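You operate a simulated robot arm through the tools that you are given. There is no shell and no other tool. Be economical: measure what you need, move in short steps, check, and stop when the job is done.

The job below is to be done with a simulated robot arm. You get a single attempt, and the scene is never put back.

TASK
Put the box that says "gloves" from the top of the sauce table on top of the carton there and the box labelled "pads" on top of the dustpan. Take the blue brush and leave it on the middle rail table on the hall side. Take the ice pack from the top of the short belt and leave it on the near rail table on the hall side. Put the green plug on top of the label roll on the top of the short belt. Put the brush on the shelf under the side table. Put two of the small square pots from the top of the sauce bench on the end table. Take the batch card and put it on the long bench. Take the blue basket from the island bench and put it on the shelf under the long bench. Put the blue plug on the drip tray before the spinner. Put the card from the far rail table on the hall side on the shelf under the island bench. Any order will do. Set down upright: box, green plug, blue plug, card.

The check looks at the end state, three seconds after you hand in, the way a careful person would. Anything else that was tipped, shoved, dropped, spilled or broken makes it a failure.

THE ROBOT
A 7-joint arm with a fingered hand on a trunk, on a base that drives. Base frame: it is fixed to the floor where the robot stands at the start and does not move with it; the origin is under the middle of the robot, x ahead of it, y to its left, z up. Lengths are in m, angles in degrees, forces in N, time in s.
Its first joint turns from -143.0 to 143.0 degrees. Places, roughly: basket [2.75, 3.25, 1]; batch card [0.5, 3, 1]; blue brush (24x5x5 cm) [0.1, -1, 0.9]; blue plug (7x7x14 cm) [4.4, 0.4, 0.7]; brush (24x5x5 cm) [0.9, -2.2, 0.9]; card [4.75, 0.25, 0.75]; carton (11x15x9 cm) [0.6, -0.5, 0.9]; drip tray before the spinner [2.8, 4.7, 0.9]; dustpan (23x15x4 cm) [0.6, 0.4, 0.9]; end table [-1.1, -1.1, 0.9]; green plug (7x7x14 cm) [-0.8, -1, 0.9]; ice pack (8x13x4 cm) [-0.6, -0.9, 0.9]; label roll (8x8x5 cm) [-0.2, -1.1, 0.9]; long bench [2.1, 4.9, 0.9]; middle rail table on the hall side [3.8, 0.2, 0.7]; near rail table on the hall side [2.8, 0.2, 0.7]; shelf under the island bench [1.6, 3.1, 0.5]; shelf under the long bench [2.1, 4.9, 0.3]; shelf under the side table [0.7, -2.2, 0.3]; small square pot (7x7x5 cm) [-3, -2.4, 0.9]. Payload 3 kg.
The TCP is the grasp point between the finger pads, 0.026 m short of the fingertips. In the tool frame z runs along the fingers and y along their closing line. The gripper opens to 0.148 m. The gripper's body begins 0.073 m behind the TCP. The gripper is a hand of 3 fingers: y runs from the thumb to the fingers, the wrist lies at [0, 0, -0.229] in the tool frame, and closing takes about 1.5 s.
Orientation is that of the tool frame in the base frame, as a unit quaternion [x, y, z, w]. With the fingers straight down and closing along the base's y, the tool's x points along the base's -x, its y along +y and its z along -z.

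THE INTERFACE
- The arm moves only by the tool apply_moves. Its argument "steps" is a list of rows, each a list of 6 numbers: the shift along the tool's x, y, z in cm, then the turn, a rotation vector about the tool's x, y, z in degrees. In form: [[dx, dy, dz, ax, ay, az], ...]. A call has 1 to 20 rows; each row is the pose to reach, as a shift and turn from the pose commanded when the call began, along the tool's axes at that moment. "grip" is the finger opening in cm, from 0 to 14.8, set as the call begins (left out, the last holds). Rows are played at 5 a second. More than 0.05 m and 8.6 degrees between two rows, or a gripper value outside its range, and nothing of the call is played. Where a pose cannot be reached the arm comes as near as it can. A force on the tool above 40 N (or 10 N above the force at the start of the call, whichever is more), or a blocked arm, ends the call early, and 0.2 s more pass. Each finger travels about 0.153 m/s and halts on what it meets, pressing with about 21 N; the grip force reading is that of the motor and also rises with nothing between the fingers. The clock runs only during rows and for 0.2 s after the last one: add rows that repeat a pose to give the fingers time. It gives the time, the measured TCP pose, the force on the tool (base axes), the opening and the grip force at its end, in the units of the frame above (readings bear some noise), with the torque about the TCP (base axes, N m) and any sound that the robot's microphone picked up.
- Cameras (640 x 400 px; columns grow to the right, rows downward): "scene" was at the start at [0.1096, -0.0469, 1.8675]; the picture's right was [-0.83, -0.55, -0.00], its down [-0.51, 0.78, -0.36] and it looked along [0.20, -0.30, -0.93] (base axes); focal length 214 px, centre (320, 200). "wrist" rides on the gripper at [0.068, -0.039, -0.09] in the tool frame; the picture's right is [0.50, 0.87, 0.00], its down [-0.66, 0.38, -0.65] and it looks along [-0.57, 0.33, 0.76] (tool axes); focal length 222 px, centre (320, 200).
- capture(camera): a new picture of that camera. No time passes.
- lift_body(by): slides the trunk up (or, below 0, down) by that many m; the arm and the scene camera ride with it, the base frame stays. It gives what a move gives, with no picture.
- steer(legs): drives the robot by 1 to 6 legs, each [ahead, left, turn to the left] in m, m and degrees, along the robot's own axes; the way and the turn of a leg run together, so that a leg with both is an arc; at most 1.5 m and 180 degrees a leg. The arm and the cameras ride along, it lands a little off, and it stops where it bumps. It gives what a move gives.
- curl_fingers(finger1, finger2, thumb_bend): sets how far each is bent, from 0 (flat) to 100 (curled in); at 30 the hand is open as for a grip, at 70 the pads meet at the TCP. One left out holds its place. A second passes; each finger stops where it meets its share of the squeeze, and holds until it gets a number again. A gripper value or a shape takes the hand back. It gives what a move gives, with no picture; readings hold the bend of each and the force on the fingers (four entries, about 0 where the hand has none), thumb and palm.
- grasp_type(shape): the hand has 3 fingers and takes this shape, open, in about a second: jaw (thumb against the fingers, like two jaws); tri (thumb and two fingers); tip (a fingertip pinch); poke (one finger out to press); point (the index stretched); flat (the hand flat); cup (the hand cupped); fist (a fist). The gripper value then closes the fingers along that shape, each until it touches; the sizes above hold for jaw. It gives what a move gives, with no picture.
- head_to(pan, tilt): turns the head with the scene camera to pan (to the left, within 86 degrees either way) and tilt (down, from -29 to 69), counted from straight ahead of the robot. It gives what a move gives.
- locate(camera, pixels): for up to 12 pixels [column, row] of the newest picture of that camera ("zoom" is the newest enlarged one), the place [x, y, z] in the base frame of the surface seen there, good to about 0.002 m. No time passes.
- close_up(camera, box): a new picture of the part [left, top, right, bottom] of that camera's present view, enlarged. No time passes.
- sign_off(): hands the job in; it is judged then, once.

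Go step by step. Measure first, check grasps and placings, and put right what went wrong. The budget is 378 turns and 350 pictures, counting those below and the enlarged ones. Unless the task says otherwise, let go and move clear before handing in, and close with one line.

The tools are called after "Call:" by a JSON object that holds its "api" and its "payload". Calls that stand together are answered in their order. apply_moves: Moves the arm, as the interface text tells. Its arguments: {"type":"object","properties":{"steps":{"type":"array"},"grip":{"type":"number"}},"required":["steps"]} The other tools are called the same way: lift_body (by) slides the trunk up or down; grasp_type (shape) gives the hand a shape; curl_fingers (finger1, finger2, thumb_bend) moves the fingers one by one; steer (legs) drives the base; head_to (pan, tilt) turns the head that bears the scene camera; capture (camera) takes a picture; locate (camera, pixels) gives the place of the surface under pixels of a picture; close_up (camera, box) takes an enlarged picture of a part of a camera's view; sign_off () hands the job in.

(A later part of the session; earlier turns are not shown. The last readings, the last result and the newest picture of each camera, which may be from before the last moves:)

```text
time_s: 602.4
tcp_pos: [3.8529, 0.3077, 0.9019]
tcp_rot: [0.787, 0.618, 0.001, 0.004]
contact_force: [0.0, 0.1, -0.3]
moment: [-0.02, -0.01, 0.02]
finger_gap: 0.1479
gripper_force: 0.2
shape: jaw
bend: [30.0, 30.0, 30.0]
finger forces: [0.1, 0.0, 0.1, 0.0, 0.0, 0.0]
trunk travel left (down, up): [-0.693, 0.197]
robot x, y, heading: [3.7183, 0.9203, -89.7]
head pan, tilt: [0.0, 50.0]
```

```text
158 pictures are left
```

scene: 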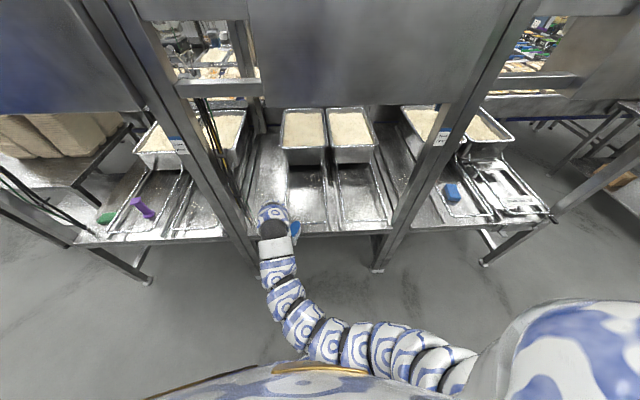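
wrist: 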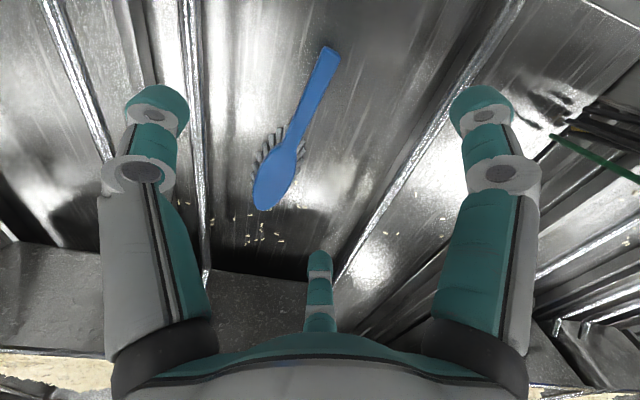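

Blue brush is down. Now for the south side: drive back west, past the belt end.

Call:
{"api": "steer", "payload": {"legs": [[-0.4, 0, 0], [0, 0, -90]]}}

Call:
{"api": "lift_body", "payload": {"by": 0.15}}

Call:
{"api": "steer", "payload": {"legs": [[1.4, 0, 0], [1.4, 0, 0], [1.4, 0, 0], [1.2, 0, 0]]}}

Call:
{"api": "steer", "payload": {"legs": [[0, 0, 90]]}}

Call:
{"api": "head_to", "payload": {"pan": 0, "tilt": 30}}

Call:
{"api": "capture", "payload": {"camera": "scene"}}

```text
time_s: 608.7
tcp_pos: [3.1071, 1.1983, 0.903]
tcp_rot: [0.991, -0.131, -0.003, 0.003]
contact_force: [0.0, -0.4, -0.2]
moment: [0.01, 0.03, -0.02]
finger_gap: 0.1479
gripper_force: 0.0
shape: jaw
bend: [30.0, 30.0, 30.0]
finger forces: [0.0, 0.0, 0.1, 0.1, 0.1, 0.1]
trunk travel left (down, up): [-0.693, 0.197]
robot x, y, heading: [3.7211, 1.3179, 178.7]
head pan, tilt: [0.0, 50.0]
```

```text
time_s: 610.5
tcp_pos: [3.1071, 1.1991, 1.0526]
tcp_rot: [0.991, -0.132, -0.003, 0.003]
contact_force: [-0.2, -0.4, 0.2]
moment: [0.01, 0.01, 0.01]
finger_gap: 0.1479
gripper_force: 0.1
shape: jaw
bend: [30.0, 30.0, 30.0]
finger forces: [0.0, 0.0, 0.0, 0.0, 0.0, 0.0]
trunk travel left (down, up): [-0.843, 0.047]
robot x, y, heading: [3.7183, 1.3188, 178.8]
head pan, tilt: [0.0, 50.0]
```

```text
time_s: 636.3
tcp_pos: [-2.2898, 1.3019, 1.0525]
tcp_rot: [0.991, -0.136, -0.003, 0.003]
contact_force: [-0.2, -0.3, -0.1]
moment: [-0.02, -0.04, -0.03]
finger_gap: 0.1479
gripper_force: 0.0
shape: jaw
bend: [30.0, 30.0, 30.0]
finger forces: [0.0, 0.0, 0.0, 0.1, 0.0, 0.0]
trunk travel left (down, up): [-0.843, 0.047]
robot x, y, heading: [-1.6741, 1.4155, 178.2]
head pan, tilt: [0.0, 50.0]
```

```text
time_s: 640.5
tcp_pos: [-1.5655, 0.8022, 1.0533]
tcp_rot: [0.798, 0.602, 0.001, 0.004]
contact_force: [0.1, -0.5, 0.5]
moment: [0.01, -0.02, 0.01]
finger_gap: 0.1481
gripper_force: 0.1
shape: jaw
bend: [30.0, 30.0, 30.0]
finger forces: [0.0, 0.0, 0.1, 0.1, 0.0, 0.0]
trunk travel left (down, up): [-0.843, 0.047]
robot x, y, heading: [-1.6735, 1.4165, -92.4]
head pan, tilt: [0.0, 50.0]
```

```text
time_s: 641.3
tcp_pos: [-1.5657, 0.803, 1.053]
tcp_rot: [0.798, 0.603, 0.0, 0.003]
contact_force: [0.9, 0.1, 0.0]
moment: [0.04, -0.01, 0.0]
finger_gap: 0.1479
gripper_force: 0.1
shape: jaw
bend: [30.0, 30.0, 30.0]
finger forces: [0.0, 0.1, 0.0, 0.0, 0.0, 0.1]
trunk travel left (down, up): [-0.843, 0.047]
robot x, y, heading: [-1.6731, 1.4174, -92.2]
head pan, tilt: [0.0, 30.0]
```

```text
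157 pictures are left
```

scene: 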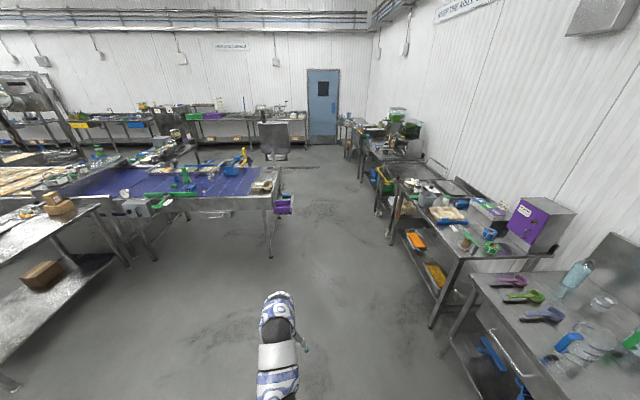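

Call:
{"api": "locate", "payload": {"camera": "scene", "pixels": [[285, 210], [290, 150], [262, 150], [270, 255], [180, 150], [390, 235], [380, 200], [431, 325], [395, 180], [375, 175], [300, 168], [150, 155]]}}

Call:
{"api": "close_up", "payload": {"camera": "scene", "box": [340, 100, 560, 270]}}

Call:
{"api": "close_up", "payload": {"camera": "scene", "box": [80, 90, 320, 230]}}

```text
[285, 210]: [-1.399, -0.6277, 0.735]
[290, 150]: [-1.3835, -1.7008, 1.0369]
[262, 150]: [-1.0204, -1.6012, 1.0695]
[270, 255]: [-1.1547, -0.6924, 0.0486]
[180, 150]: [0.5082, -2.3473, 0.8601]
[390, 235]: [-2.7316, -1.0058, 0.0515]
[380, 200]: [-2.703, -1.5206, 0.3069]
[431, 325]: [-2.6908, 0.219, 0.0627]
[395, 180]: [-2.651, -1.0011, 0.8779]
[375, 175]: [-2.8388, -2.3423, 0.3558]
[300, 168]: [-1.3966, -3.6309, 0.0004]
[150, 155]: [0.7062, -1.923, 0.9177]
```

```text
2.35 times, centred on (450, 185) of scene
```

zoom: 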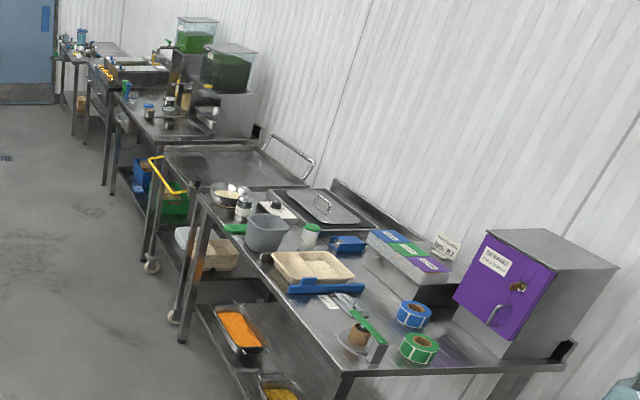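

```text
2.67 times, centred on (200, 160) of scene
```

zoom: 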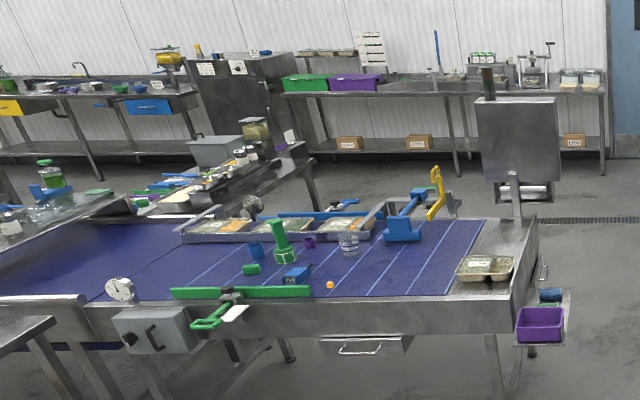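

Drive south along x≈-2.0 to y≈-2.4 and face the west benches for the pots.

Call:
{"api": "steer", "payload": {"legs": [[0, -0.33, 2.2], [1.4, 0, 0], [1.4, 0, 0], [1.0, 0, 0], [0, 0, -90]]}}

Call:
{"api": "head_to", "payload": {"pan": 0, "tilt": 40}}

Call:
{"api": "capture", "payload": {"camera": "scene"}}

```text
time_s: 665.2
tcp_pos: [-2.7594, -2.454, 1.0521]
tcp_rot: [0.988, -0.155, -0.002, 0.003]
contact_force: [-0.2, -0.3, 0.3]
moment: [0.02, 0.02, 0.02]
finger_gap: 0.1478
gripper_force: 0.0
shape: jaw
bend: [30.0, 30.0, 30.0]
finger forces: [0.0, 0.1, 0.0, 0.1, 0.1, 0.1]
trunk travel left (down, up): [-0.843, 0.047]
robot x, y, heading: [-2.1404, -2.3645, 175.7]
head pan, tilt: [0.0, 30.0]
```

```text
time_s: 665.9
tcp_pos: [-2.7573, -2.4533, 1.053]
tcp_rot: [0.988, -0.155, -0.003, 0.003]
contact_force: [0.0, -0.1, 0.0]
moment: [0.02, 0.03, 0.0]
finger_gap: 0.148
gripper_force: 0.0
shape: jaw
bend: [30.0, 30.0, 30.0]
finger forces: [0.0, 0.0, 0.0, 0.0, 0.0, 0.0]
trunk travel left (down, up): [-0.843, 0.047]
robot x, y, heading: [-2.1394, -2.3672, 175.9]
head pan, tilt: [0.0, 40.0]
```

```text
154 pictures are left
```

scene: 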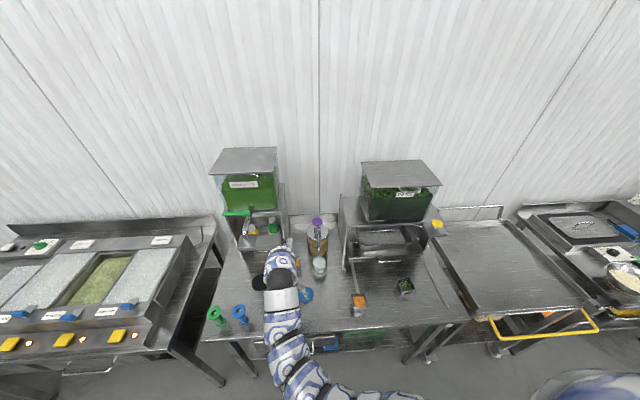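

Call:
{"api": "close_up", "payload": {"camera": "scene", "box": [200, 200, 460, 360]}}

Call:
{"api": "locate", "payload": {"camera": "scene", "pixels": [[359, 300], [405, 287], [319, 265], [240, 313], [217, 316], [345, 318], [405, 270], [375, 285], [306, 295], [317, 235], [435, 230], [250, 225]]}}

```text
2.46 times, centred on (330, 280) of scene
```

zoom: 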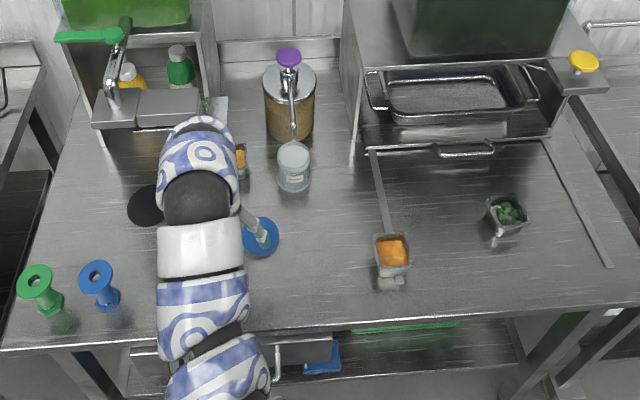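

```text
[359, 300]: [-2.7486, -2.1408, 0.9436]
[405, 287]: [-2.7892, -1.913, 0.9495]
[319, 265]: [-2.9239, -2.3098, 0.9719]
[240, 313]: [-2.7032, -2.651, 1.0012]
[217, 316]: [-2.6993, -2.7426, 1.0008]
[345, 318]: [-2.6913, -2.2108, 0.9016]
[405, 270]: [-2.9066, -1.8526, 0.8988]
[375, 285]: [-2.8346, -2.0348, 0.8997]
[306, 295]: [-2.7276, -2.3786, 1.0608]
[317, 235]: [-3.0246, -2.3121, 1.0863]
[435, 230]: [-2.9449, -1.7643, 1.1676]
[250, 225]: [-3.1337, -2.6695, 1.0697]
```

Call:
{"api": "close_up", "payload": {"camera": "scene", "box": [335, 260, 425, 325]}}

Call:
{"api": "locate", "payload": {"camera": "zoom", "pixels": [[120, 245], [210, 245], [125, 200], [205, 205], [165, 225], [120, 180], [455, 150], [540, 150], [465, 120], [530, 115], [500, 190], [175, 320]]}}

```text
6.15 times, centred on (380, 292) of scene
```

zoom: 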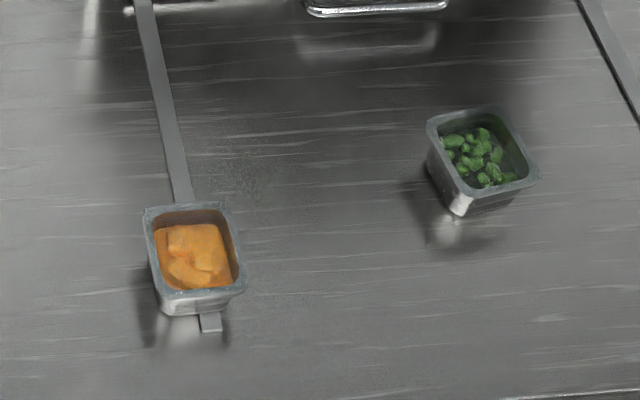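

```text
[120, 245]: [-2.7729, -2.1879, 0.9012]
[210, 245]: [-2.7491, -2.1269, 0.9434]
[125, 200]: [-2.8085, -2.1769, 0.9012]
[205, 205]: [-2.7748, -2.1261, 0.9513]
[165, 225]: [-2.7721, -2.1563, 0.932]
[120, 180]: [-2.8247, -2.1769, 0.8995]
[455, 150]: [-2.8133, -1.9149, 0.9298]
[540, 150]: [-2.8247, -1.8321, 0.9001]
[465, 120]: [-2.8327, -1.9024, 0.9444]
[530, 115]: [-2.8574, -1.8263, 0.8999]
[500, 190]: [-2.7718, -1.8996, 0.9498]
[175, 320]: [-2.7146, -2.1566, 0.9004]
```

Call:
{"api": "locate", "payload": {"camera": "zoom", "pixels": [[150, 213], [224, 207], [240, 280], [170, 292], [195, 250], [434, 118], [497, 110], [532, 172], [468, 190], [215, 325], [185, 190]]}}

```text
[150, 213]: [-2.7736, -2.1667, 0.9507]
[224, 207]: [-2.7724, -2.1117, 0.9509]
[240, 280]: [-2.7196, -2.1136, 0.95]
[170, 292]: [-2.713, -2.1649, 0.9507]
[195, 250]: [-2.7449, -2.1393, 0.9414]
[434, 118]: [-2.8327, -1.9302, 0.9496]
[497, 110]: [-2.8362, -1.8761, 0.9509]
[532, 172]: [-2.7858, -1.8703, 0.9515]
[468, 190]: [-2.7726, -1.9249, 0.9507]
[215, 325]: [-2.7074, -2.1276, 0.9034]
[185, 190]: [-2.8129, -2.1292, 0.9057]
```

Orange pot centre (-2.745,-2.139), green pot centre (-2.807,-1.900), rims at 0.951. Position in front of the orange pot.

Call:
{"api": "lift_body", "payload": {"by": 0.045}}

Call:
{"api": "steer", "payload": {"legs": [[0.05, -0.2, 4]]}}

Call:
{"api": "capture", "payload": {"camera": "wrist"}}

Call:
{"api": "capture", "payload": {"camera": "scene"}}

```text
time_s: 666.8
tcp_pos: [-2.7589, -2.4545, 1.0965]
tcp_rot: [0.988, -0.156, -0.002, 0.003]
contact_force: [0.4, -0.1, 0.1]
moment: [-0.02, 0.0, 0.0]
finger_gap: 0.1478
gripper_force: 0.0
shape: jaw
bend: [30.0, 30.0, 30.0]
finger forces: [0.1, 0.0, 0.0, 0.0, 0.0, 0.0]
trunk travel left (down, up): [-0.888, 0.002]
robot x, y, heading: [-2.1388, -2.3628, 175.7]
head pan, tilt: [0.0, 40.0]
```

```text
time_s: 668.4
tcp_pos: [-2.7934, -2.2957, 1.0973]
tcp_rot: [0.993, -0.119, -0.002, 0.003]
contact_force: [-1.1, -0.3, 0.3]
moment: [0.0, -0.02, -0.02]
finger_gap: 0.1477
gripper_force: 0.1
shape: jaw
bend: [30.0, 30.0, 30.0]
finger forces: [0.0, 0.1, 0.1, 0.1, 0.0, 0.0]
trunk travel left (down, up): [-0.888, 0.002]
robot x, y, heading: [-2.1823, -2.1625, -180.1]
head pan, tilt: [0.0, 40.0]
```

```text
151 pictures are left
```

wrist: 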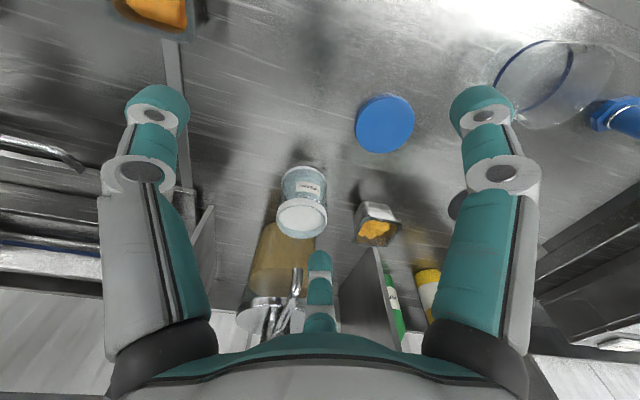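

```text
150 pictures are left
```

scene: 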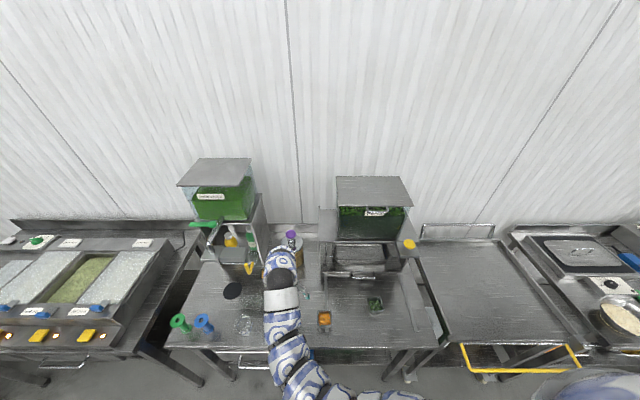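

Call:
{"api": "apply_moves", "payload": {"steps": [[0.3, -4, 0, 0, 0, -4], [0.6, -8.2, 0, 0, 0, -8], [0.9, -12.4, 0, 0, 0, -12], [1.1, -16.4, 0, 0, 0, -13.7], [1.1, -16.4, 0, 0, 0, -13.7], [1.1, -16.4, 4.5, 0, 0, -13.7], [1.1, -16.4, 9, 0, 0, -13.7], [1.1, -16.4, 12, 0, 0, -13.7], [1.1, -16.4, 12, 0, 0, -13.7]]}}

Call:
{"api": "capture", "payload": {"camera": "wrist"}}

```text
time_s: 670.4
tcp_pos: [-2.7448, -2.14, 0.9782]
tcp_rot: [1.0, 0.0, -0.002, 0.003]
contact_force: [-0.1, -0.1, 0.2]
moment: [-0.01, 0.02, -0.01]
finger_gap: 0.1479
gripper_force: 0.1
shape: jaw
bend: [30.0, 30.0, 30.0]
finger forces: [0.1, 0.1, 0.1, 0.0, 0.1, 0.1]
trunk travel left (down, up): [-0.888, 0.002]
robot x, y, heading: [-2.1827, -2.1626, -179.8]
head pan, tilt: [0.0, 40.0]
```

```text
149 pictures are left
```

wrist: 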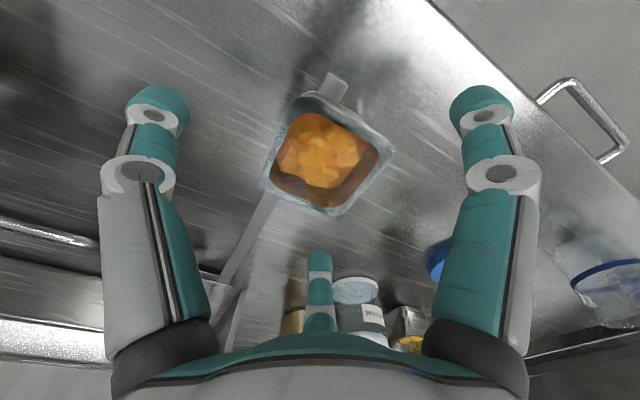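

Call:
{"api": "apply_moves", "payload": {"steps": [[0, 0, 2.5, 0, 0, 0], [0, 0, 4.4, 0, 0, 0], [0, 0, 4.4, 0, 0, 0]]}}

Call:
{"api": "apply_moves", "payload": {"steps": [[0, 0, 0, 0, 0, 0], [0, 0, 0, 0, 0, 0], [0, 0, 0, 0, 0, 0], [0, 0, 0, 0, 0, 0], [0, 0, 0, 0, 0, 0], [0, 0, 0, 0, 0, 0], [0, 0, 0, 0, 0, 0], [0, 0, 0, 0, 0, 0]], "grip": 0}}

Call:
{"api": "capture", "payload": {"camera": "wrist"}}

```text
time_s: 671.2
tcp_pos: [-2.7463, -2.139, 0.9321]
tcp_rot: [1.0, 0.001, -0.003, 0.003]
contact_force: [0.6, 0.1, 0.8]
moment: [0.03, 0.0, 0.02]
finger_gap: 0.1479
gripper_force: 0.0
shape: jaw
bend: [30.0, 30.0, 30.0]
finger forces: [0.0, 0.1, 0.0, 0.0, 0.0, 0.1]
trunk travel left (down, up): [-0.888, 0.002]
robot x, y, heading: [-2.1831, -2.1611, -179.9]
head pan, tilt: [0.0, 40.0]
```

```text
time_s: 673.0
tcp_pos: [-2.7459, -2.1401, 0.9334]
tcp_rot: [1.0, 0.0, -0.003, 0.002]
contact_force: [-0.6, -0.4, 0.1]
moment: [-0.02, 0.0, -0.03]
finger_gap: 0.0541
gripper_force: 20.6
shape: jaw
bend: [38.0, 77.0, 70.0]
finger forces: [16.4, 16.7, 0.1, 0.2, 18.8, 0.1]
trunk travel left (down, up): [-0.888, 0.002]
robot x, y, heading: [-2.1856, -2.157, -179.8]
head pan, tilt: [0.0, 40.0]
```

```text
148 pictures are left
```

wrist: 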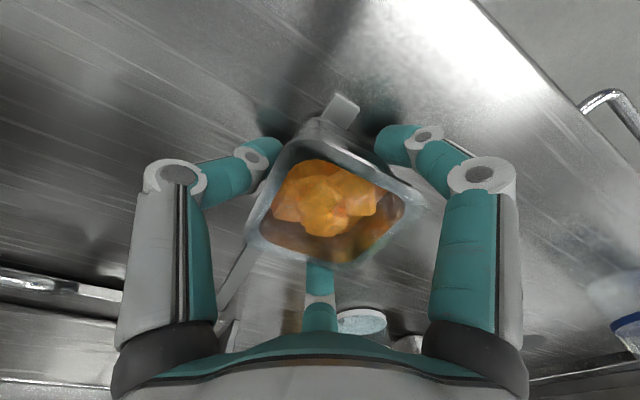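

Pot gripped level. Lift, retract, and carry to the end table.

Call:
{"api": "apply_moves", "payload": {"steps": [[0, 0, -2, 0, 0, 0], [0, 0, -5, 0, 0, 0], [0, 0, -9, 0, 0, 0], [0, 0, -13, 0, 0, 0], [0, 0, -13, 0, 0, 0]]}}

Call:
{"api": "steer", "payload": {"legs": [[-0.27, 0, 0], [0, -0.95, 0], [0, 0, -90], [0, 0, -90]]}}

Call:
{"api": "head_to", "payload": {"pan": 0, "tilt": 50}}

Call:
{"api": "capture", "payload": {"camera": "scene"}}

Call:
{"api": "capture", "payload": {"camera": "wrist"}}

```text
time_s: 674.2
tcp_pos: [-2.7435, -2.1401, 1.0645]
tcp_rot: [1.0, 0.001, -0.002, 0.003]
contact_force: [0.0, -0.1, -1.5]
moment: [0.01, -0.03, 0.0]
finger_gap: 0.0538
gripper_force: 20.9
shape: jaw
bend: [38.0, 77.0, 70.0]
finger forces: [16.4, 16.8, 0.0, 0.0, 18.5, 0.0]
trunk travel left (down, up): [-0.888, 0.002]
robot x, y, heading: [-2.1827, -2.1592, -179.9]
head pan, tilt: [0.0, 40.0]
```

```text
time_s: 688.3
tcp_pos: [-1.3592, -1.2169, 1.0651]
tcp_rot: [-0.012, 1.0, 0.003, 0.003]
contact_force: [1.0, -1.0, -2.8]
moment: [-0.01, 0.01, 0.01]
finger_gap: 0.0529
gripper_force: 20.6
shape: jaw
bend: [38.0, 77.0, 70.0]
finger forces: [15.9, 16.7, 0.0, 0.0, 18.5, 0.0]
trunk travel left (down, up): [-0.888, 0.002]
robot x, y, heading: [-1.9266, -1.2068, 1.7]
head pan, tilt: [0.0, 40.0]
```

```text
time_s: 689.0
tcp_pos: [-1.3595, -1.2173, 1.0647]
tcp_rot: [-0.014, 1.0, 0.003, 0.002]
contact_force: [0.9, 0.1, -1.2]
moment: [0.01, 0.01, -0.06]
finger_gap: 0.053
gripper_force: 21.4
shape: jaw
bend: [38.0, 77.0, 70.0]
finger forces: [15.9, 16.7, 0.0, 0.0, 18.3, 0.0]
trunk travel left (down, up): [-0.888, 0.002]
robot x, y, heading: [-1.9196, -1.2097, 1.5]
head pan, tilt: [0.0, 50.0]
```

```text
147 pictures are left
```

scene: 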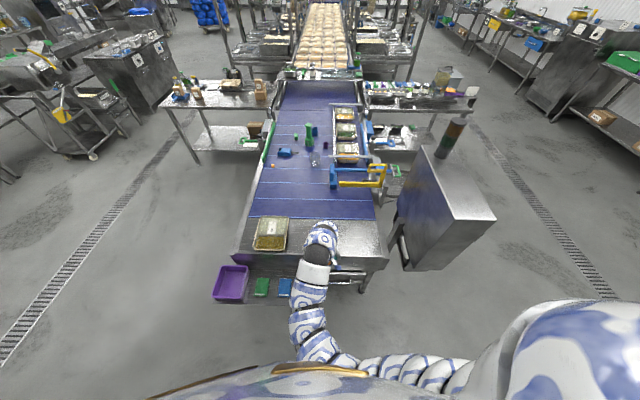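

```text
146 pictures are left
```

wrist: 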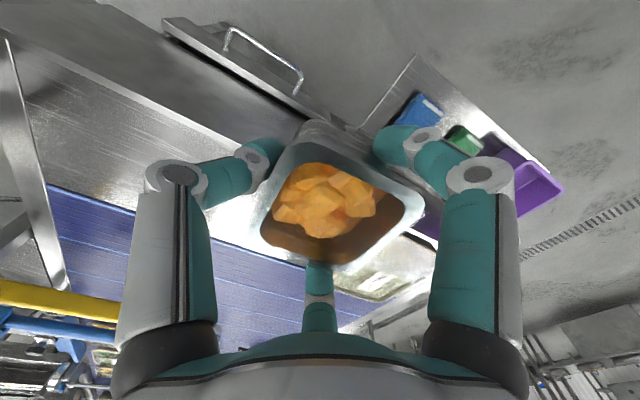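

Call:
{"api": "locate", "payload": {"camera": "scene", "pixels": [[350, 232], [295, 225], [365, 250], [300, 248], [350, 222], [245, 250], [380, 255], [270, 245], [283, 235], [310, 222]]}}

Call:
{"api": "close_up", "payload": {"camera": "scene", "box": [220, 180, 400, 310]}}

```text
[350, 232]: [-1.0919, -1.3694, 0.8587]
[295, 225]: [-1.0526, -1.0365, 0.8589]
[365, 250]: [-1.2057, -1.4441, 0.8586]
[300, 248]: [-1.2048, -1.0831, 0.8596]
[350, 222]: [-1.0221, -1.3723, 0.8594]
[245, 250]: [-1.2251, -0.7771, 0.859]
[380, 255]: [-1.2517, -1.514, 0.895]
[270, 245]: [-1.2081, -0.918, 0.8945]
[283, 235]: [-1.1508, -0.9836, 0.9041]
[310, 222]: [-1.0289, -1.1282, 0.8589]
```

```text
3.08 times, centred on (310, 245) of scene
```

zoom: 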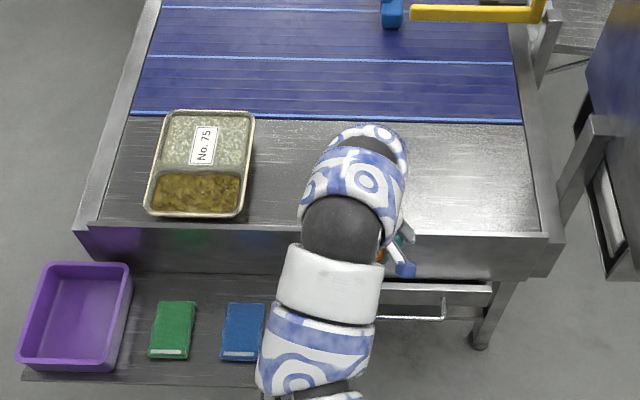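

End table plate is x −1.24…−0.99, y −1.0…−1.48 free, z 0.859. Drive 0.12 ahead and extend to (-1.12,-1.18).

Call:
{"api": "steer", "payload": {"legs": [[0.12, 0, -1.5]]}}

```text
time_s: 690.3
tcp_pos: [-1.2401, -1.2266, 1.0632]
tcp_rot: [-0.002, 1.0, 0.003, 0.003]
contact_force: [0.1, 0.9, -1.4]
moment: [-0.01, 0.03, 0.03]
finger_gap: 0.0534
gripper_force: 20.3
shape: jaw
bend: [38.0, 77.0, 70.0]
finger forces: [15.9, 16.7, 0.1, 0.1, 18.2, 0.1]
trunk travel left (down, up): [-0.888, 0.002]
robot x, y, heading: [-1.8071, -1.2091, 0.3]
head pan, tilt: [0.0, 50.0]
```

Call:
{"api": "apply_moves", "payload": {"steps": [[-4, 2.2, 1, 0, 0, 0], [-8, 4.4, 2, 0, 0, 0], [-12, 6.7, 4, 0, 0, 0], [-12, 6.7, 8.5, 0, 0, 0], [-12, 6.7, 13, 0, 0, 0], [-12, 6.7, 15.8, 0, 0, 0], [-12, 6.7, 15.8, 0, 0, 0]]}}

Call:
{"api": "apply_moves", "payload": {"steps": [[0, 0, 0.4, 0, 0, 0], [0, 0, 0.8, 0, 0, 0], [0, 0, 0.8, 0, 0, 0]]}}

```text
refused: row 3 steps farther than a row can; nothing moved
```

```text
time_s: 691.1
tcp_pos: [-1.2402, -1.2258, 1.0569]
tcp_rot: [-0.002, 1.0, 0.002, 0.002]
contact_force: [0.0, 0.0, -1.8]
moment: [-0.03, -0.02, -0.01]
finger_gap: 0.0532
gripper_force: 21.0
shape: jaw
bend: [38.0, 77.0, 70.0]
finger forces: [15.9, 16.7, 0.1, 0.0, 18.3, 0.0]
trunk travel left (down, up): [-0.888, 0.002]
robot x, y, heading: [-1.8039, -1.2029, 0.8]
head pan, tilt: [0.0, 50.0]
```

Call:
{"api": "apply_moves", "payload": {"steps": [[-4, 2.2, 0, 0, 0, 0], [-8, 4.4, 0, 0, 0, 0], [-12, 6.7, 0, 0, 0, 0], [-12, 6.7, 4.5, 0, 0, 0], [-12, 6.7, 9, 0, 0, 0], [-12, 6.7, 13, 0, 0, 0], [-12, 6.7, 15, 0, 0, 0], [-12, 6.7, 15, 0, 0, 0]]}}

Call:
{"api": "apply_moves", "payload": {"steps": [[0, 0, 0.4, 0, 0, 0], [0, 0, 0.8, 0, 0, 0], [0, 0, 0.8, 0, 0, 0]]}}

```text
time_s: 692.9
tcp_pos: [-1.1214, -1.1573, 0.9101]
tcp_rot: [-0.003, 1.0, 0.003, 0.003]
contact_force: [-0.5, 0.6, -1.2]
moment: [0.0, 0.02, -0.02]
finger_gap: 0.0522
gripper_force: 20.9
shape: jaw
bend: [39.0, 77.0, 70.0]
finger forces: [15.8, 16.8, 0.0, 0.0, 17.4, 0.0]
trunk travel left (down, up): [-0.888, 0.002]
robot x, y, heading: [-1.8013, -1.2072, 0.3]
head pan, tilt: [0.0, 50.0]
```

```text
time_s: 693.7
tcp_pos: [-1.1199, -1.158, 0.8995]
tcp_rot: [-0.002, 1.0, 0.003, 0.003]
contact_force: [-1.2, -0.3, -1.3]
moment: [-0.04, 0.02, 0.01]
finger_gap: 0.0521
gripper_force: 21.6
shape: jaw
bend: [39.0, 77.0, 70.0]
finger forces: [15.9, 16.7, 0.1, 0.0, 17.4, 0.1]
trunk travel left (down, up): [-0.888, 0.002]
robot x, y, heading: [-1.8031, -1.2077, 0.4]
head pan, tilt: [0.0, 50.0]
```

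Call:
{"api": "apply_moves", "payload": {"steps": [[0, 0, 0.3, 0, 0, 0], [0, 0, 0.6, 0, 0, 0], [0, 0, 0.6, 0, 0, 0]]}}

Call:
{"api": "apply_moves", "payload": {"steps": [[0, 0, 0.15, 0, 0, 0], [0, 0, 0.15, 0, 0, 0]]}}

```text
time_s: 694.5
tcp_pos: [-1.1204, -1.1581, 0.8937]
tcp_rot: [-0.003, 1.0, 0.002, 0.003]
contact_force: [-0.5, -0.8, -2.2]
moment: [-0.01, -0.03, 0.02]
finger_gap: 0.0521
gripper_force: 21.1
shape: jaw
bend: [39.0, 77.0, 70.0]
finger forces: [15.8, 16.7, 0.1, 0.1, 17.3, 0.0]
trunk travel left (down, up): [-0.888, 0.002]
robot x, y, heading: [-1.802, -1.2056, 0.3]
head pan, tilt: [0.0, 50.0]
```

```text
time_s: 695.1
tcp_pos: [-1.1211, -1.1585, 0.8923]
tcp_rot: [-0.002, 1.0, 0.003, 0.002]
contact_force: [-0.2, 0.4, -1.6]
moment: [-0.01, -0.03, -0.01]
finger_gap: 0.0523
gripper_force: 21.1
shape: jaw
bend: [39.0, 77.0, 70.0]
finger forces: [15.9, 16.8, 0.0, 0.0, 17.4, 0.0]
trunk travel left (down, up): [-0.888, 0.002]
robot x, y, heading: [-1.8048, -1.2057, 0.2]
head pan, tilt: [0.0, 50.0]
```

Call:
{"api": "apply_moves", "payload": {"steps": [[0, 0, 0.15, 0, 0, 0], [0, 0, 0.3, 0, 0, 0], [0, 0, 0.3, 0, 0, 0]]}}

Call:
{"api": "capture", "payload": {"camera": "wrist"}}

```text
time_s: 695.9
tcp_pos: [-1.1197, -1.158, 0.8914]
tcp_rot: [-0.002, 1.0, 0.003, 0.004]
contact_force: [0.1, 1.5, 4.9]
moment: [0.11, 0.05, -0.02]
finger_gap: 0.0524
gripper_force: 21.5
shape: jaw
bend: [39.0, 77.0, 69.0]
finger forces: [16.5, 17.2, 0.1, 0.0, 17.5, 0.0]
trunk travel left (down, up): [-0.888, 0.002]
robot x, y, heading: [-1.8039, -1.2084, 0.3]
head pan, tilt: [0.0, 50.0]
```

```text
144 pictures are left
```

wrist: 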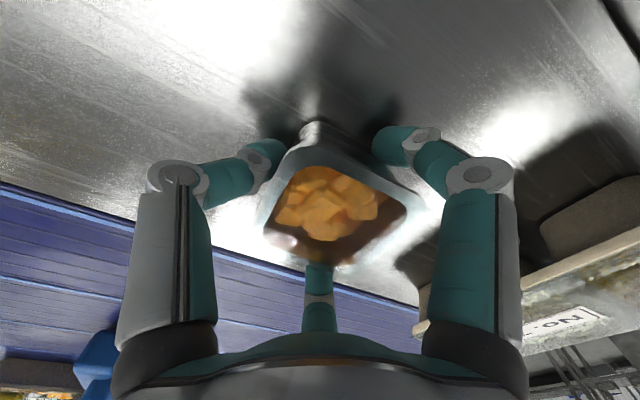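

Contact; release and rise.

Call:
{"api": "apply_moves", "payload": {"steps": [[0, 0, 0, 0, 0, 0], [0, 0, 0, 0, 0, 0], [0, 0, 0, 0, 0, 0], [0, 0, 0, 0, 0, 0], [0, 0, 0, 0, 0, 0], [0, 0, -3, 0, 0, 0], [0, 0, -7, 0, 0, 0], [0, 0, -12, 0, 0, 0], [0, 0, -16, 0, 0, 0], [0, 0, -16, 0, 0, 0]], "grip": 14.8}}

Call:
{"api": "capture", "payload": {"camera": "wrist"}}

```text
time_s: 698.1
tcp_pos: [-1.121, -1.1587, 1.0492]
tcp_rot: [-0.002, 1.0, 0.003, 0.003]
contact_force: [-0.4, 0.0, 0.3]
moment: [-0.03, -0.03, 0.01]
finger_gap: 0.1481
gripper_force: 0.0
shape: jaw
bend: [30.0, 30.0, 30.0]
finger forces: [0.0, 0.0, 0.1, 0.0, 0.1, 0.0]
trunk travel left (down, up): [-0.888, 0.002]
robot x, y, heading: [-1.8021, -1.2079, 0.2]
head pan, tilt: [0.0, 50.0]
```

```text
143 pictures are left
```

wrist: 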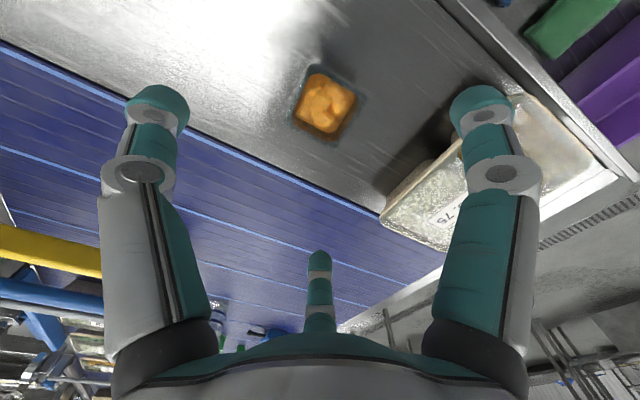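

First pot placed. Go back for the green pot.

Call:
{"api": "apply_moves", "payload": {"steps": [[4, 0, 0, 0, 0, 0], [8, 0, 0, 0, 0, 0], [12, 0, 0, 0, 0, 0], [12, 0, -2, 0, 0, 0]]}}

Call:
{"api": "steer", "payload": {"legs": [[-0.12, 0, 0], [0, 0, 90], [0, 0, 90], [0, 0.68, 0], [0.22, 0, 0]]}}

Call:
{"api": "capture", "payload": {"camera": "scene"}}

Call:
{"api": "capture", "payload": {"camera": "wrist"}}

```text
time_s: 699.1
tcp_pos: [-1.2408, -1.1596, 1.0692]
tcp_rot: [-0.002, 1.0, 0.002, 0.003]
contact_force: [0.0, 0.4, -0.5]
moment: [0.0, -0.03, -0.01]
finger_gap: 0.1479
gripper_force: 0.1
shape: jaw
bend: [30.0, 30.0, 30.0]
finger forces: [0.0, 0.0, 0.0, 0.0, 0.0, 0.0]
trunk travel left (down, up): [-0.888, 0.002]
robot x, y, heading: [-1.8001, -1.209, 0.3]
head pan, tilt: [0.0, 50.0]
```

```text
time_s: 712.6
tcp_pos: [-2.6816, -1.9546, 1.0706]
tcp_rot: [1.0, 0.009, -0.002, 0.003]
contact_force: [-0.6, 0.0, -0.4]
moment: [0.03, -0.01, -0.02]
finger_gap: 0.1477
gripper_force: 0.0
shape: jaw
bend: [30.0, 30.0, 30.0]
finger forces: [0.0, 0.0, 0.0, 0.0, 0.1, 0.0]
trunk travel left (down, up): [-0.888, 0.002]
robot x, y, heading: [-2.1196, -1.8966, -179.1]
head pan, tilt: [0.0, 50.0]
```

```text
142 pictures are left
```

scene: 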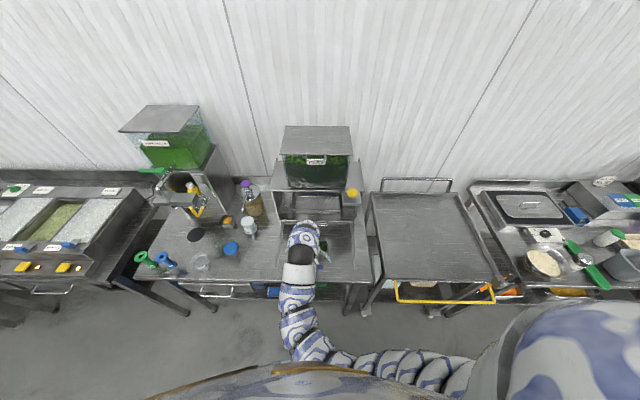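

```text
141 pictures are left
```

wrist: 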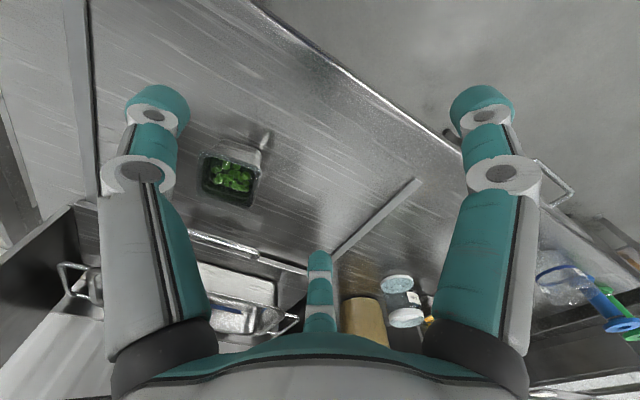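

Call:
{"api": "locate", "payload": {"camera": "wrist", "pixels": [[205, 158], [262, 160], [250, 205], [203, 192], [232, 178]]}}

```text
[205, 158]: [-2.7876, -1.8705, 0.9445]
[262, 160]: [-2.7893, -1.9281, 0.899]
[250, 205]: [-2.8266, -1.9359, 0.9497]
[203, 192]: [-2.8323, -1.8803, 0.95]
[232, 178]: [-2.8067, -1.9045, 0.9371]
```

Call:
{"api": "apply_moves", "payload": {"steps": [[-4, -1.8, 0, 0, 0, -2], [-8, -3.6, 0, 0, 0, -4], [-12.3, -5.5, 0, 0, 0, -4], [-12.3, -5.5, 4.5, 0, 0, -4], [-12.3, -5.5, 9, 0, 0, -4], [-12.3, -5.5, 12, 0, 0, -4], [-12.3, -5.5, 13.8, 0, 0, -4], [-12.3, -5.5, 13.8, 0, 0, -4]]}}

Call:
{"api": "capture", "payload": {"camera": "wrist"}}

```text
time_s: 714.4
tcp_pos: [-2.8043, -1.9018, 0.933]
tcp_rot: [0.999, 0.044, -0.004, 0.003]
contact_force: [0.3, -0.3, -0.3]
moment: [0.01, -0.04, 0.0]
finger_gap: 0.1477
gripper_force: 0.1
shape: jaw
bend: [30.0, 30.0, 30.0]
finger forces: [0.1, 0.0, 0.0, 0.1, 0.0, 0.0]
trunk travel left (down, up): [-0.888, 0.002]
robot x, y, heading: [-2.1204, -1.8972, -178.8]
head pan, tilt: [0.0, 50.0]
```

```text
140 pictures are left
```

wrist: 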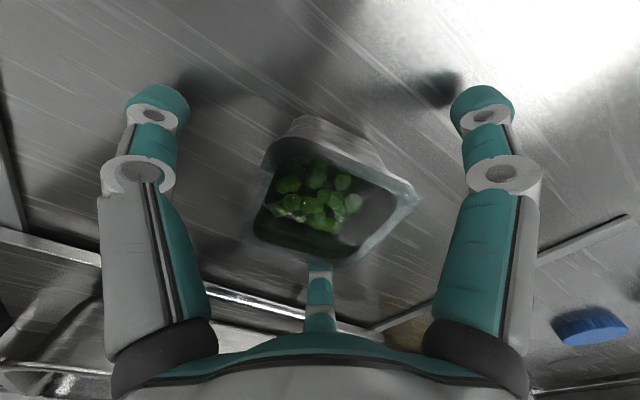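

Call:
{"api": "apply_moves", "payload": {"steps": [[0, 0, 0, 0, 0, 0], [0, 0, 0, 0, 0, 0], [0, 0, 0, 0, 0, 0], [0, 0, 0, 0, 0, 0], [0, 0, 0, 0, 0, 0], [0, 0, 0, 0, 0, 0], [0, 0, 0, 0, 0, 0], [0, 0, 0, 0, 0, 0]], "grip": 0}}

Call:
{"api": "apply_moves", "payload": {"steps": [[0, 0, -2, 0, 0, 0], [0, 0, -5, 0, 0, 0], [0, 0, -9, 0, 0, 0], [0, 0, -13, 0, 0, 0], [4, 0, -13, 0, 0, 0], [8, 0, -13, 0, 0, 0], [12, 0, -13, 0, 0, 0]]}}

Call:
{"api": "capture", "payload": {"camera": "wrist"}}

```text
time_s: 716.2
tcp_pos: [-2.8052, -1.9018, 0.9343]
tcp_rot: [0.999, 0.044, -0.004, 0.003]
contact_force: [-0.6, -0.7, -0.4]
moment: [0.0, 0.01, -0.01]
finger_gap: 0.0567
gripper_force: 20.7
shape: jaw
bend: [38.0, 77.0, 70.0]
finger forces: [16.1, 17.4, 0.1, 0.0, 18.7, 0.0]
trunk travel left (down, up): [-0.888, 0.002]
robot x, y, heading: [-2.1197, -1.8958, -179.1]
head pan, tilt: [0.0, 50.0]
```

```text
time_s: 717.8
tcp_pos: [-2.6848, -1.8916, 1.0643]
tcp_rot: [0.999, 0.044, -0.004, 0.003]
contact_force: [0.0, -1.3, -1.2]
moment: [-0.02, 0.0, 0.01]
finger_gap: 0.0559
gripper_force: 21.2
shape: jaw
bend: [38.0, 77.0, 70.0]
finger forces: [16.1, 17.5, 0.1, 0.0, 18.1, 0.0]
trunk travel left (down, up): [-0.888, 0.002]
robot x, y, heading: [-2.1224, -1.8978, -178.9]
head pan, tilt: [0.0, 50.0]
```

```text
139 pictures are left
```

wrist: 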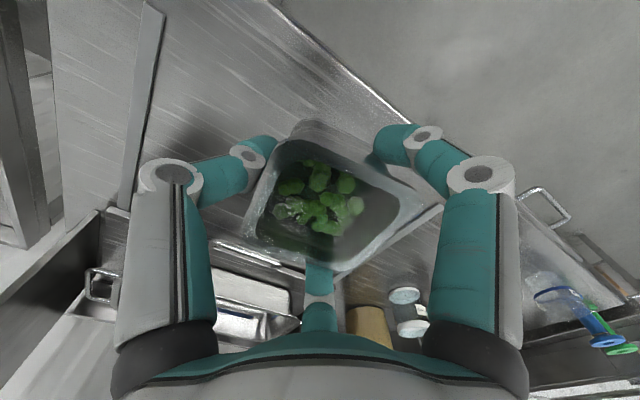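

Call:
{"api": "steer", "payload": {"legs": [[-0.2, 0, -1], [0, -0.58, 0], [0, 0, -90], [0, 0, -90]]}}

Call:
{"api": "capture", "payload": {"camera": "scene"}}

```text
time_s: 730.1
tcp_pos: [-1.3524, -1.3277, 1.0625]
tcp_rot: [-0.026, 1.0, 0.003, 0.003]
contact_force: [0.5, -0.5, -1.2]
moment: [0.01, 0.0, -0.01]
finger_gap: 0.0554
gripper_force: 21.4
shape: jaw
bend: [38.0, 77.0, 70.0]
finger forces: [15.5, 17.2, 0.0, 0.0, 17.8, 0.0]
trunk travel left (down, up): [-0.888, 0.002]
robot x, y, heading: [-1.9186, -1.3015, -0.9]
head pan, tilt: [0.0, 50.0]
```

```text
138 pictures are left
```

scene: 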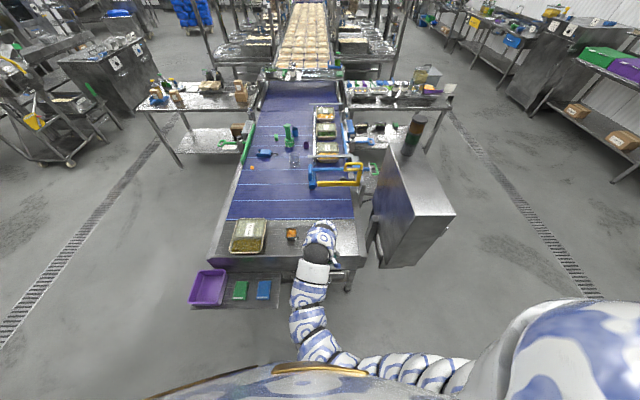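

Call:
{"api": "steer", "payload": {"legs": [[0.12, 0, 0]]}}

Call:
{"api": "apply_moves", "payload": {"steps": [[-4, 0, 0, 0, 0, 0], [-8, 0, 0, 0, 0, 0], [-11, -0.3, 0, 0, 0, 0], [-11, -0.3, 4.5, 0, 0, 0], [-11, -0.3, 9, 0, 0, 0], [-11, -0.3, 13, 0, 0, 0], [-11, -0.3, 15.5, 0, 0, 0], [-11, -0.3, 15.5, 0, 0, 0]]}}

Call:
{"api": "capture", "payload": {"camera": "wrist"}}

```text
time_s: 731.3
tcp_pos: [-1.2316, -1.3324, 1.0613]
tcp_rot: [-0.025, 1.0, 0.003, 0.002]
contact_force: [0.1, -1.0, -1.5]
moment: [-0.01, 0.04, -0.04]
finger_gap: 0.0554
gripper_force: 20.9
shape: jaw
bend: [39.0, 77.0, 70.0]
finger forces: [15.7, 17.2, 0.0, 0.0, 17.9, 0.0]
trunk travel left (down, up): [-0.888, 0.002]
robot x, y, heading: [-1.8018, -1.3001, -0.8]
head pan, tilt: [0.0, 50.0]
```

```text
time_s: 733.1
tcp_pos: [-1.1228, -1.3289, 0.9069]
tcp_rot: [-0.025, 1.0, 0.002, 0.004]
contact_force: [-0.1, 0.1, -1.0]
moment: [0.0, -0.01, 0.01]
finger_gap: 0.0546
gripper_force: 21.1
shape: jaw
bend: [39.0, 77.0, 70.0]
finger forces: [15.7, 17.3, 0.0, 0.0, 17.2, 0.1]
trunk travel left (down, up): [-0.888, 0.002]
robot x, y, heading: [-1.8016, -1.3038, -1.1]
head pan, tilt: [0.0, 50.0]
```

```text
137 pictures are left
```

wrist: 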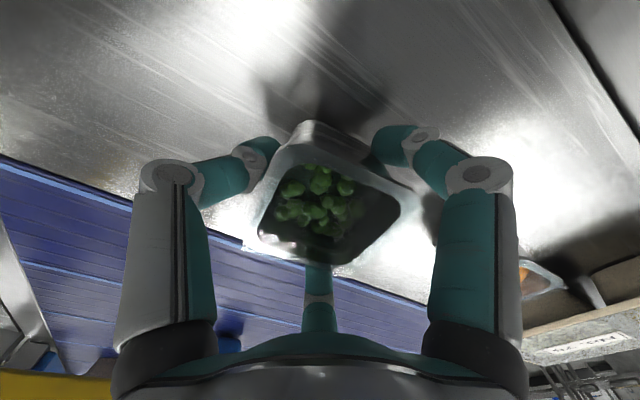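

Call:
{"api": "apply_moves", "payload": {"steps": [[0, 0, 0.4, 0, 0, 0], [0, 0, 0.8, 0, 0, 0], [0, 0, 1.1, 0, 0, 0], [0, 0, 1.1, 0, 0, 0]]}}

Call:
{"api": "apply_moves", "payload": {"steps": [[0, 0, 0.2, 0, 0, 0], [0, 0, 0.4, 0, 0, 0], [0, 0, 0.4, 0, 0, 0]]}}

```text
time_s: 734.1
tcp_pos: [-1.1226, -1.3281, 0.897]
tcp_rot: [-0.024, 1.0, 0.003, 0.003]
contact_force: [-1.0, -0.2, -2.6]
moment: [0.01, -0.01, 0.03]
finger_gap: 0.0545
gripper_force: 21.0
shape: jaw
bend: [39.0, 77.0, 70.0]
finger forces: [15.6, 17.3, 0.0, 0.1, 17.1, 0.0]
trunk travel left (down, up): [-0.888, 0.002]
robot x, y, heading: [-1.7933, -1.3018, -1.4]
head pan, tilt: [0.0, 50.0]
```

```text
time_s: 734.9
tcp_pos: [-1.1216, -1.3289, 0.8929]
tcp_rot: [-0.025, 1.0, 0.003, 0.004]
contact_force: [-0.2, -0.7, -2.0]
moment: [-0.01, 0.02, -0.03]
finger_gap: 0.0546
gripper_force: 21.0
shape: jaw
bend: [39.0, 77.0, 70.0]
finger forces: [15.7, 17.3, 0.0, 0.0, 17.2, 0.0]
trunk travel left (down, up): [-0.888, 0.002]
robot x, y, heading: [-1.7964, -1.3041, -1.5]
head pan, tilt: [0.0, 50.0]
```

Call:
{"api": "apply_moves", "payload": {"steps": [[0, 0, 0.15, 0, 0, 0], [0, 0, 0.3, 0, 0, 0], [0, 0, 0.3, 0, 0, 0]]}}

```text
time_s: 735.7
tcp_pos: [-1.1213, -1.3282, 0.8905]
tcp_rot: [-0.024, 1.0, 0.002, 0.004]
contact_force: [-0.3, 0.9, 4.0]
moment: [0.06, 0.05, 0.01]
finger_gap: 0.0547
gripper_force: 21.3
shape: jaw
bend: [39.0, 77.0, 69.0]
finger forces: [16.1, 17.9, 0.0, 0.0, 17.3, 0.0]
trunk travel left (down, up): [-0.888, 0.002]
robot x, y, heading: [-1.7983, -1.3021, -1.2]
head pan, tilt: [0.0, 50.0]
```

Call:
{"api": "apply_moves", "payload": {"steps": [[0, 0, 0, 0, 0, 0], [0, 0, 0, 0, 0, 0], [0, 0, 0, 0, 0, 0], [0, 0, 0, 0, 0, 0], [0, 0, 0, 0, 0, 0], [0, 0, -3, 0, 0, 0], [0, 0, -7, 0, 0, 0], [0, 0, -12, 0, 0, 0], [0, 0, -16, 0, 0, 0], [4, 0, -16, 0, 0, 0], [8, 0, -16, 0, 0, 0], [12, 0, -16, 0, 0, 0]], "grip": 14.8}}

Call:
{"api": "close_up", "payload": {"camera": "scene", "box": [190, 170, 390, 310]}}

```text
time_s: 738.3
tcp_pos: [-1.2446, -1.3351, 1.0522]
tcp_rot: [-0.024, 1.0, 0.003, 0.003]
contact_force: [0.1, 0.4, -0.1]
moment: [0.02, 0.01, 0.01]
finger_gap: 0.1478
gripper_force: 0.0
shape: jaw
bend: [30.0, 30.0, 30.0]
finger forces: [0.0, 0.0, 0.1, 0.1, 0.1, 0.1]
trunk travel left (down, up): [-0.888, 0.002]
robot x, y, heading: [-1.8003, -1.3043, -1.2]
head pan, tilt: [0.0, 50.0]
```

```text
2.86 times, centred on (290, 240) of scene
```

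zoom: 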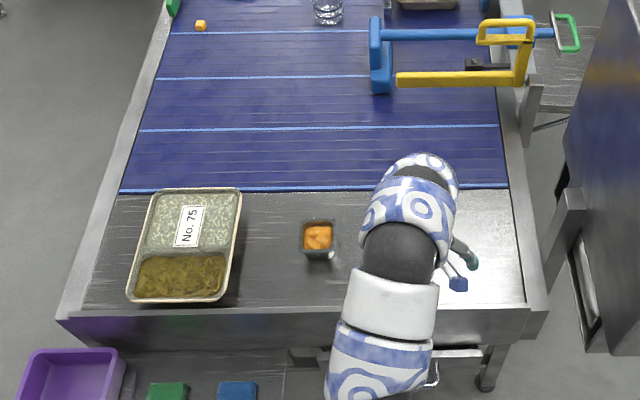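

Verify later; now for the brush at the side table: drive round the south side.

Call:
{"api": "steer", "payload": {"legs": [[-0.12, 0, 1.2], [0, -1.0, 0], [0, -0.9, 0]]}}

Call:
{"api": "head_to", "payload": {"pan": 30, "tilt": 25}}

Call:
{"api": "capture", "payload": {"camera": "scene"}}

```text
time_s: 741.2
tcp_pos: [-1.3637, -1.5333, 1.0523]
tcp_rot: [-0.048, 0.999, 0.013, 0.002]
contact_force: [-2.3, 20.2, -5.6]
moment: [0.47, 0.08, -0.04]
finger_gap: 0.1464
gripper_force: 0.1
shape: jaw
bend: [30.0, 30.0, 39.0]
finger forces: [0.1, 0.0, 0.0, 0.1, 19.3, 0.1]
trunk travel left (down, up): [-0.888, 0.002]
robot x, y, heading: [-1.922, -1.5296, 0.3]
head pan, tilt: [0.0, 50.0]
stopped in leg 2: the force on the tool passed its limit (the readings are from after the stop); the commanded pose is now the measured one
```

```text
time_s: 742.2
tcp_pos: [-1.3617, -1.5342, 1.0523]
tcp_rot: [-0.045, 0.999, 0.012, 0.004]
contact_force: [-1.9, 27.9, -0.5]
moment: [0.18, 0.02, 0.07]
finger_gap: 0.1466
gripper_force: 0.0
shape: jaw
bend: [30.0, 30.0, 40.0]
finger forces: [0.0, 0.1, 0.0, 0.0, 28.9, 0.1]
trunk travel left (down, up): [-0.888, 0.002]
robot x, y, heading: [-1.9205, -1.5312, 0.4]
head pan, tilt: [30.0, 25.0]
```

```text
135 pictures are left
```

scene: 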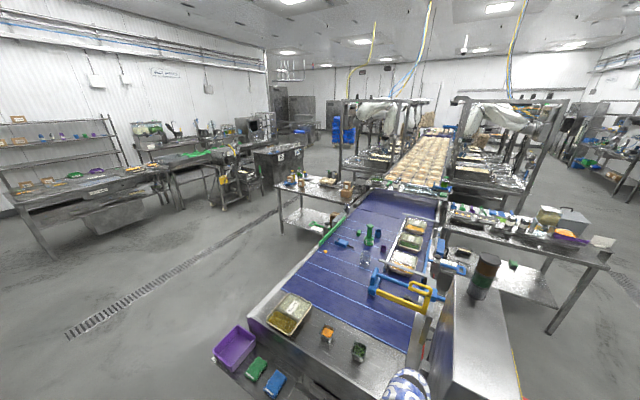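

My thumb bumped the grey cabinet (fixed, light contact). Back off, give more clearance, then continue. Both pots stand on the end table ((328,333),(358,352)).

Call:
{"api": "steer", "payload": {"legs": [[0, 0.1, 0], [-0.25, 0, 0]]}}

Call:
{"api": "close_up", "payload": {"camera": "scene", "box": [200, 220, 520, 400]}}

Call:
{"api": "locate", "payload": {"camera": "scene", "pixels": [[450, 300], [480, 330], [440, 350], [505, 340]]}}

```text
time_s: 744.8
tcp_pos: [-1.6173, -1.4392, 1.0524]
tcp_rot: [-0.046, 0.999, 0.013, 0.004]
contact_force: [-0.1, -0.9, 1.5]
moment: [0.02, -0.02, -0.01]
finger_gap: 0.1479
gripper_force: 0.1
shape: jaw
bend: [30.0, 30.0, 30.0]
finger forces: [0.1, 0.0, 0.0, 0.0, 0.1, 0.0]
trunk travel left (down, up): [-0.888, 0.002]
robot x, y, heading: [-2.1735, -1.4346, 0.2]
head pan, tilt: [30.0, 25.0]
```

```text
2.00 times, centred on (360, 310) of scene
```

zoom: 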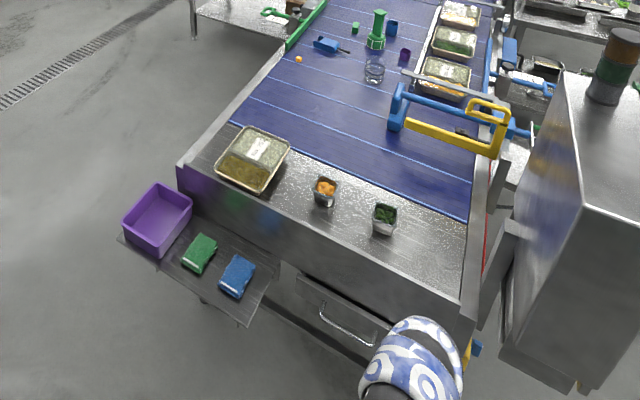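

```text
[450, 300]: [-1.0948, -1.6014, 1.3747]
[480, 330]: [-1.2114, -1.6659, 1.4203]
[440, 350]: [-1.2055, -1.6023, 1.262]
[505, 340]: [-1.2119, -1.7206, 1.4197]
```

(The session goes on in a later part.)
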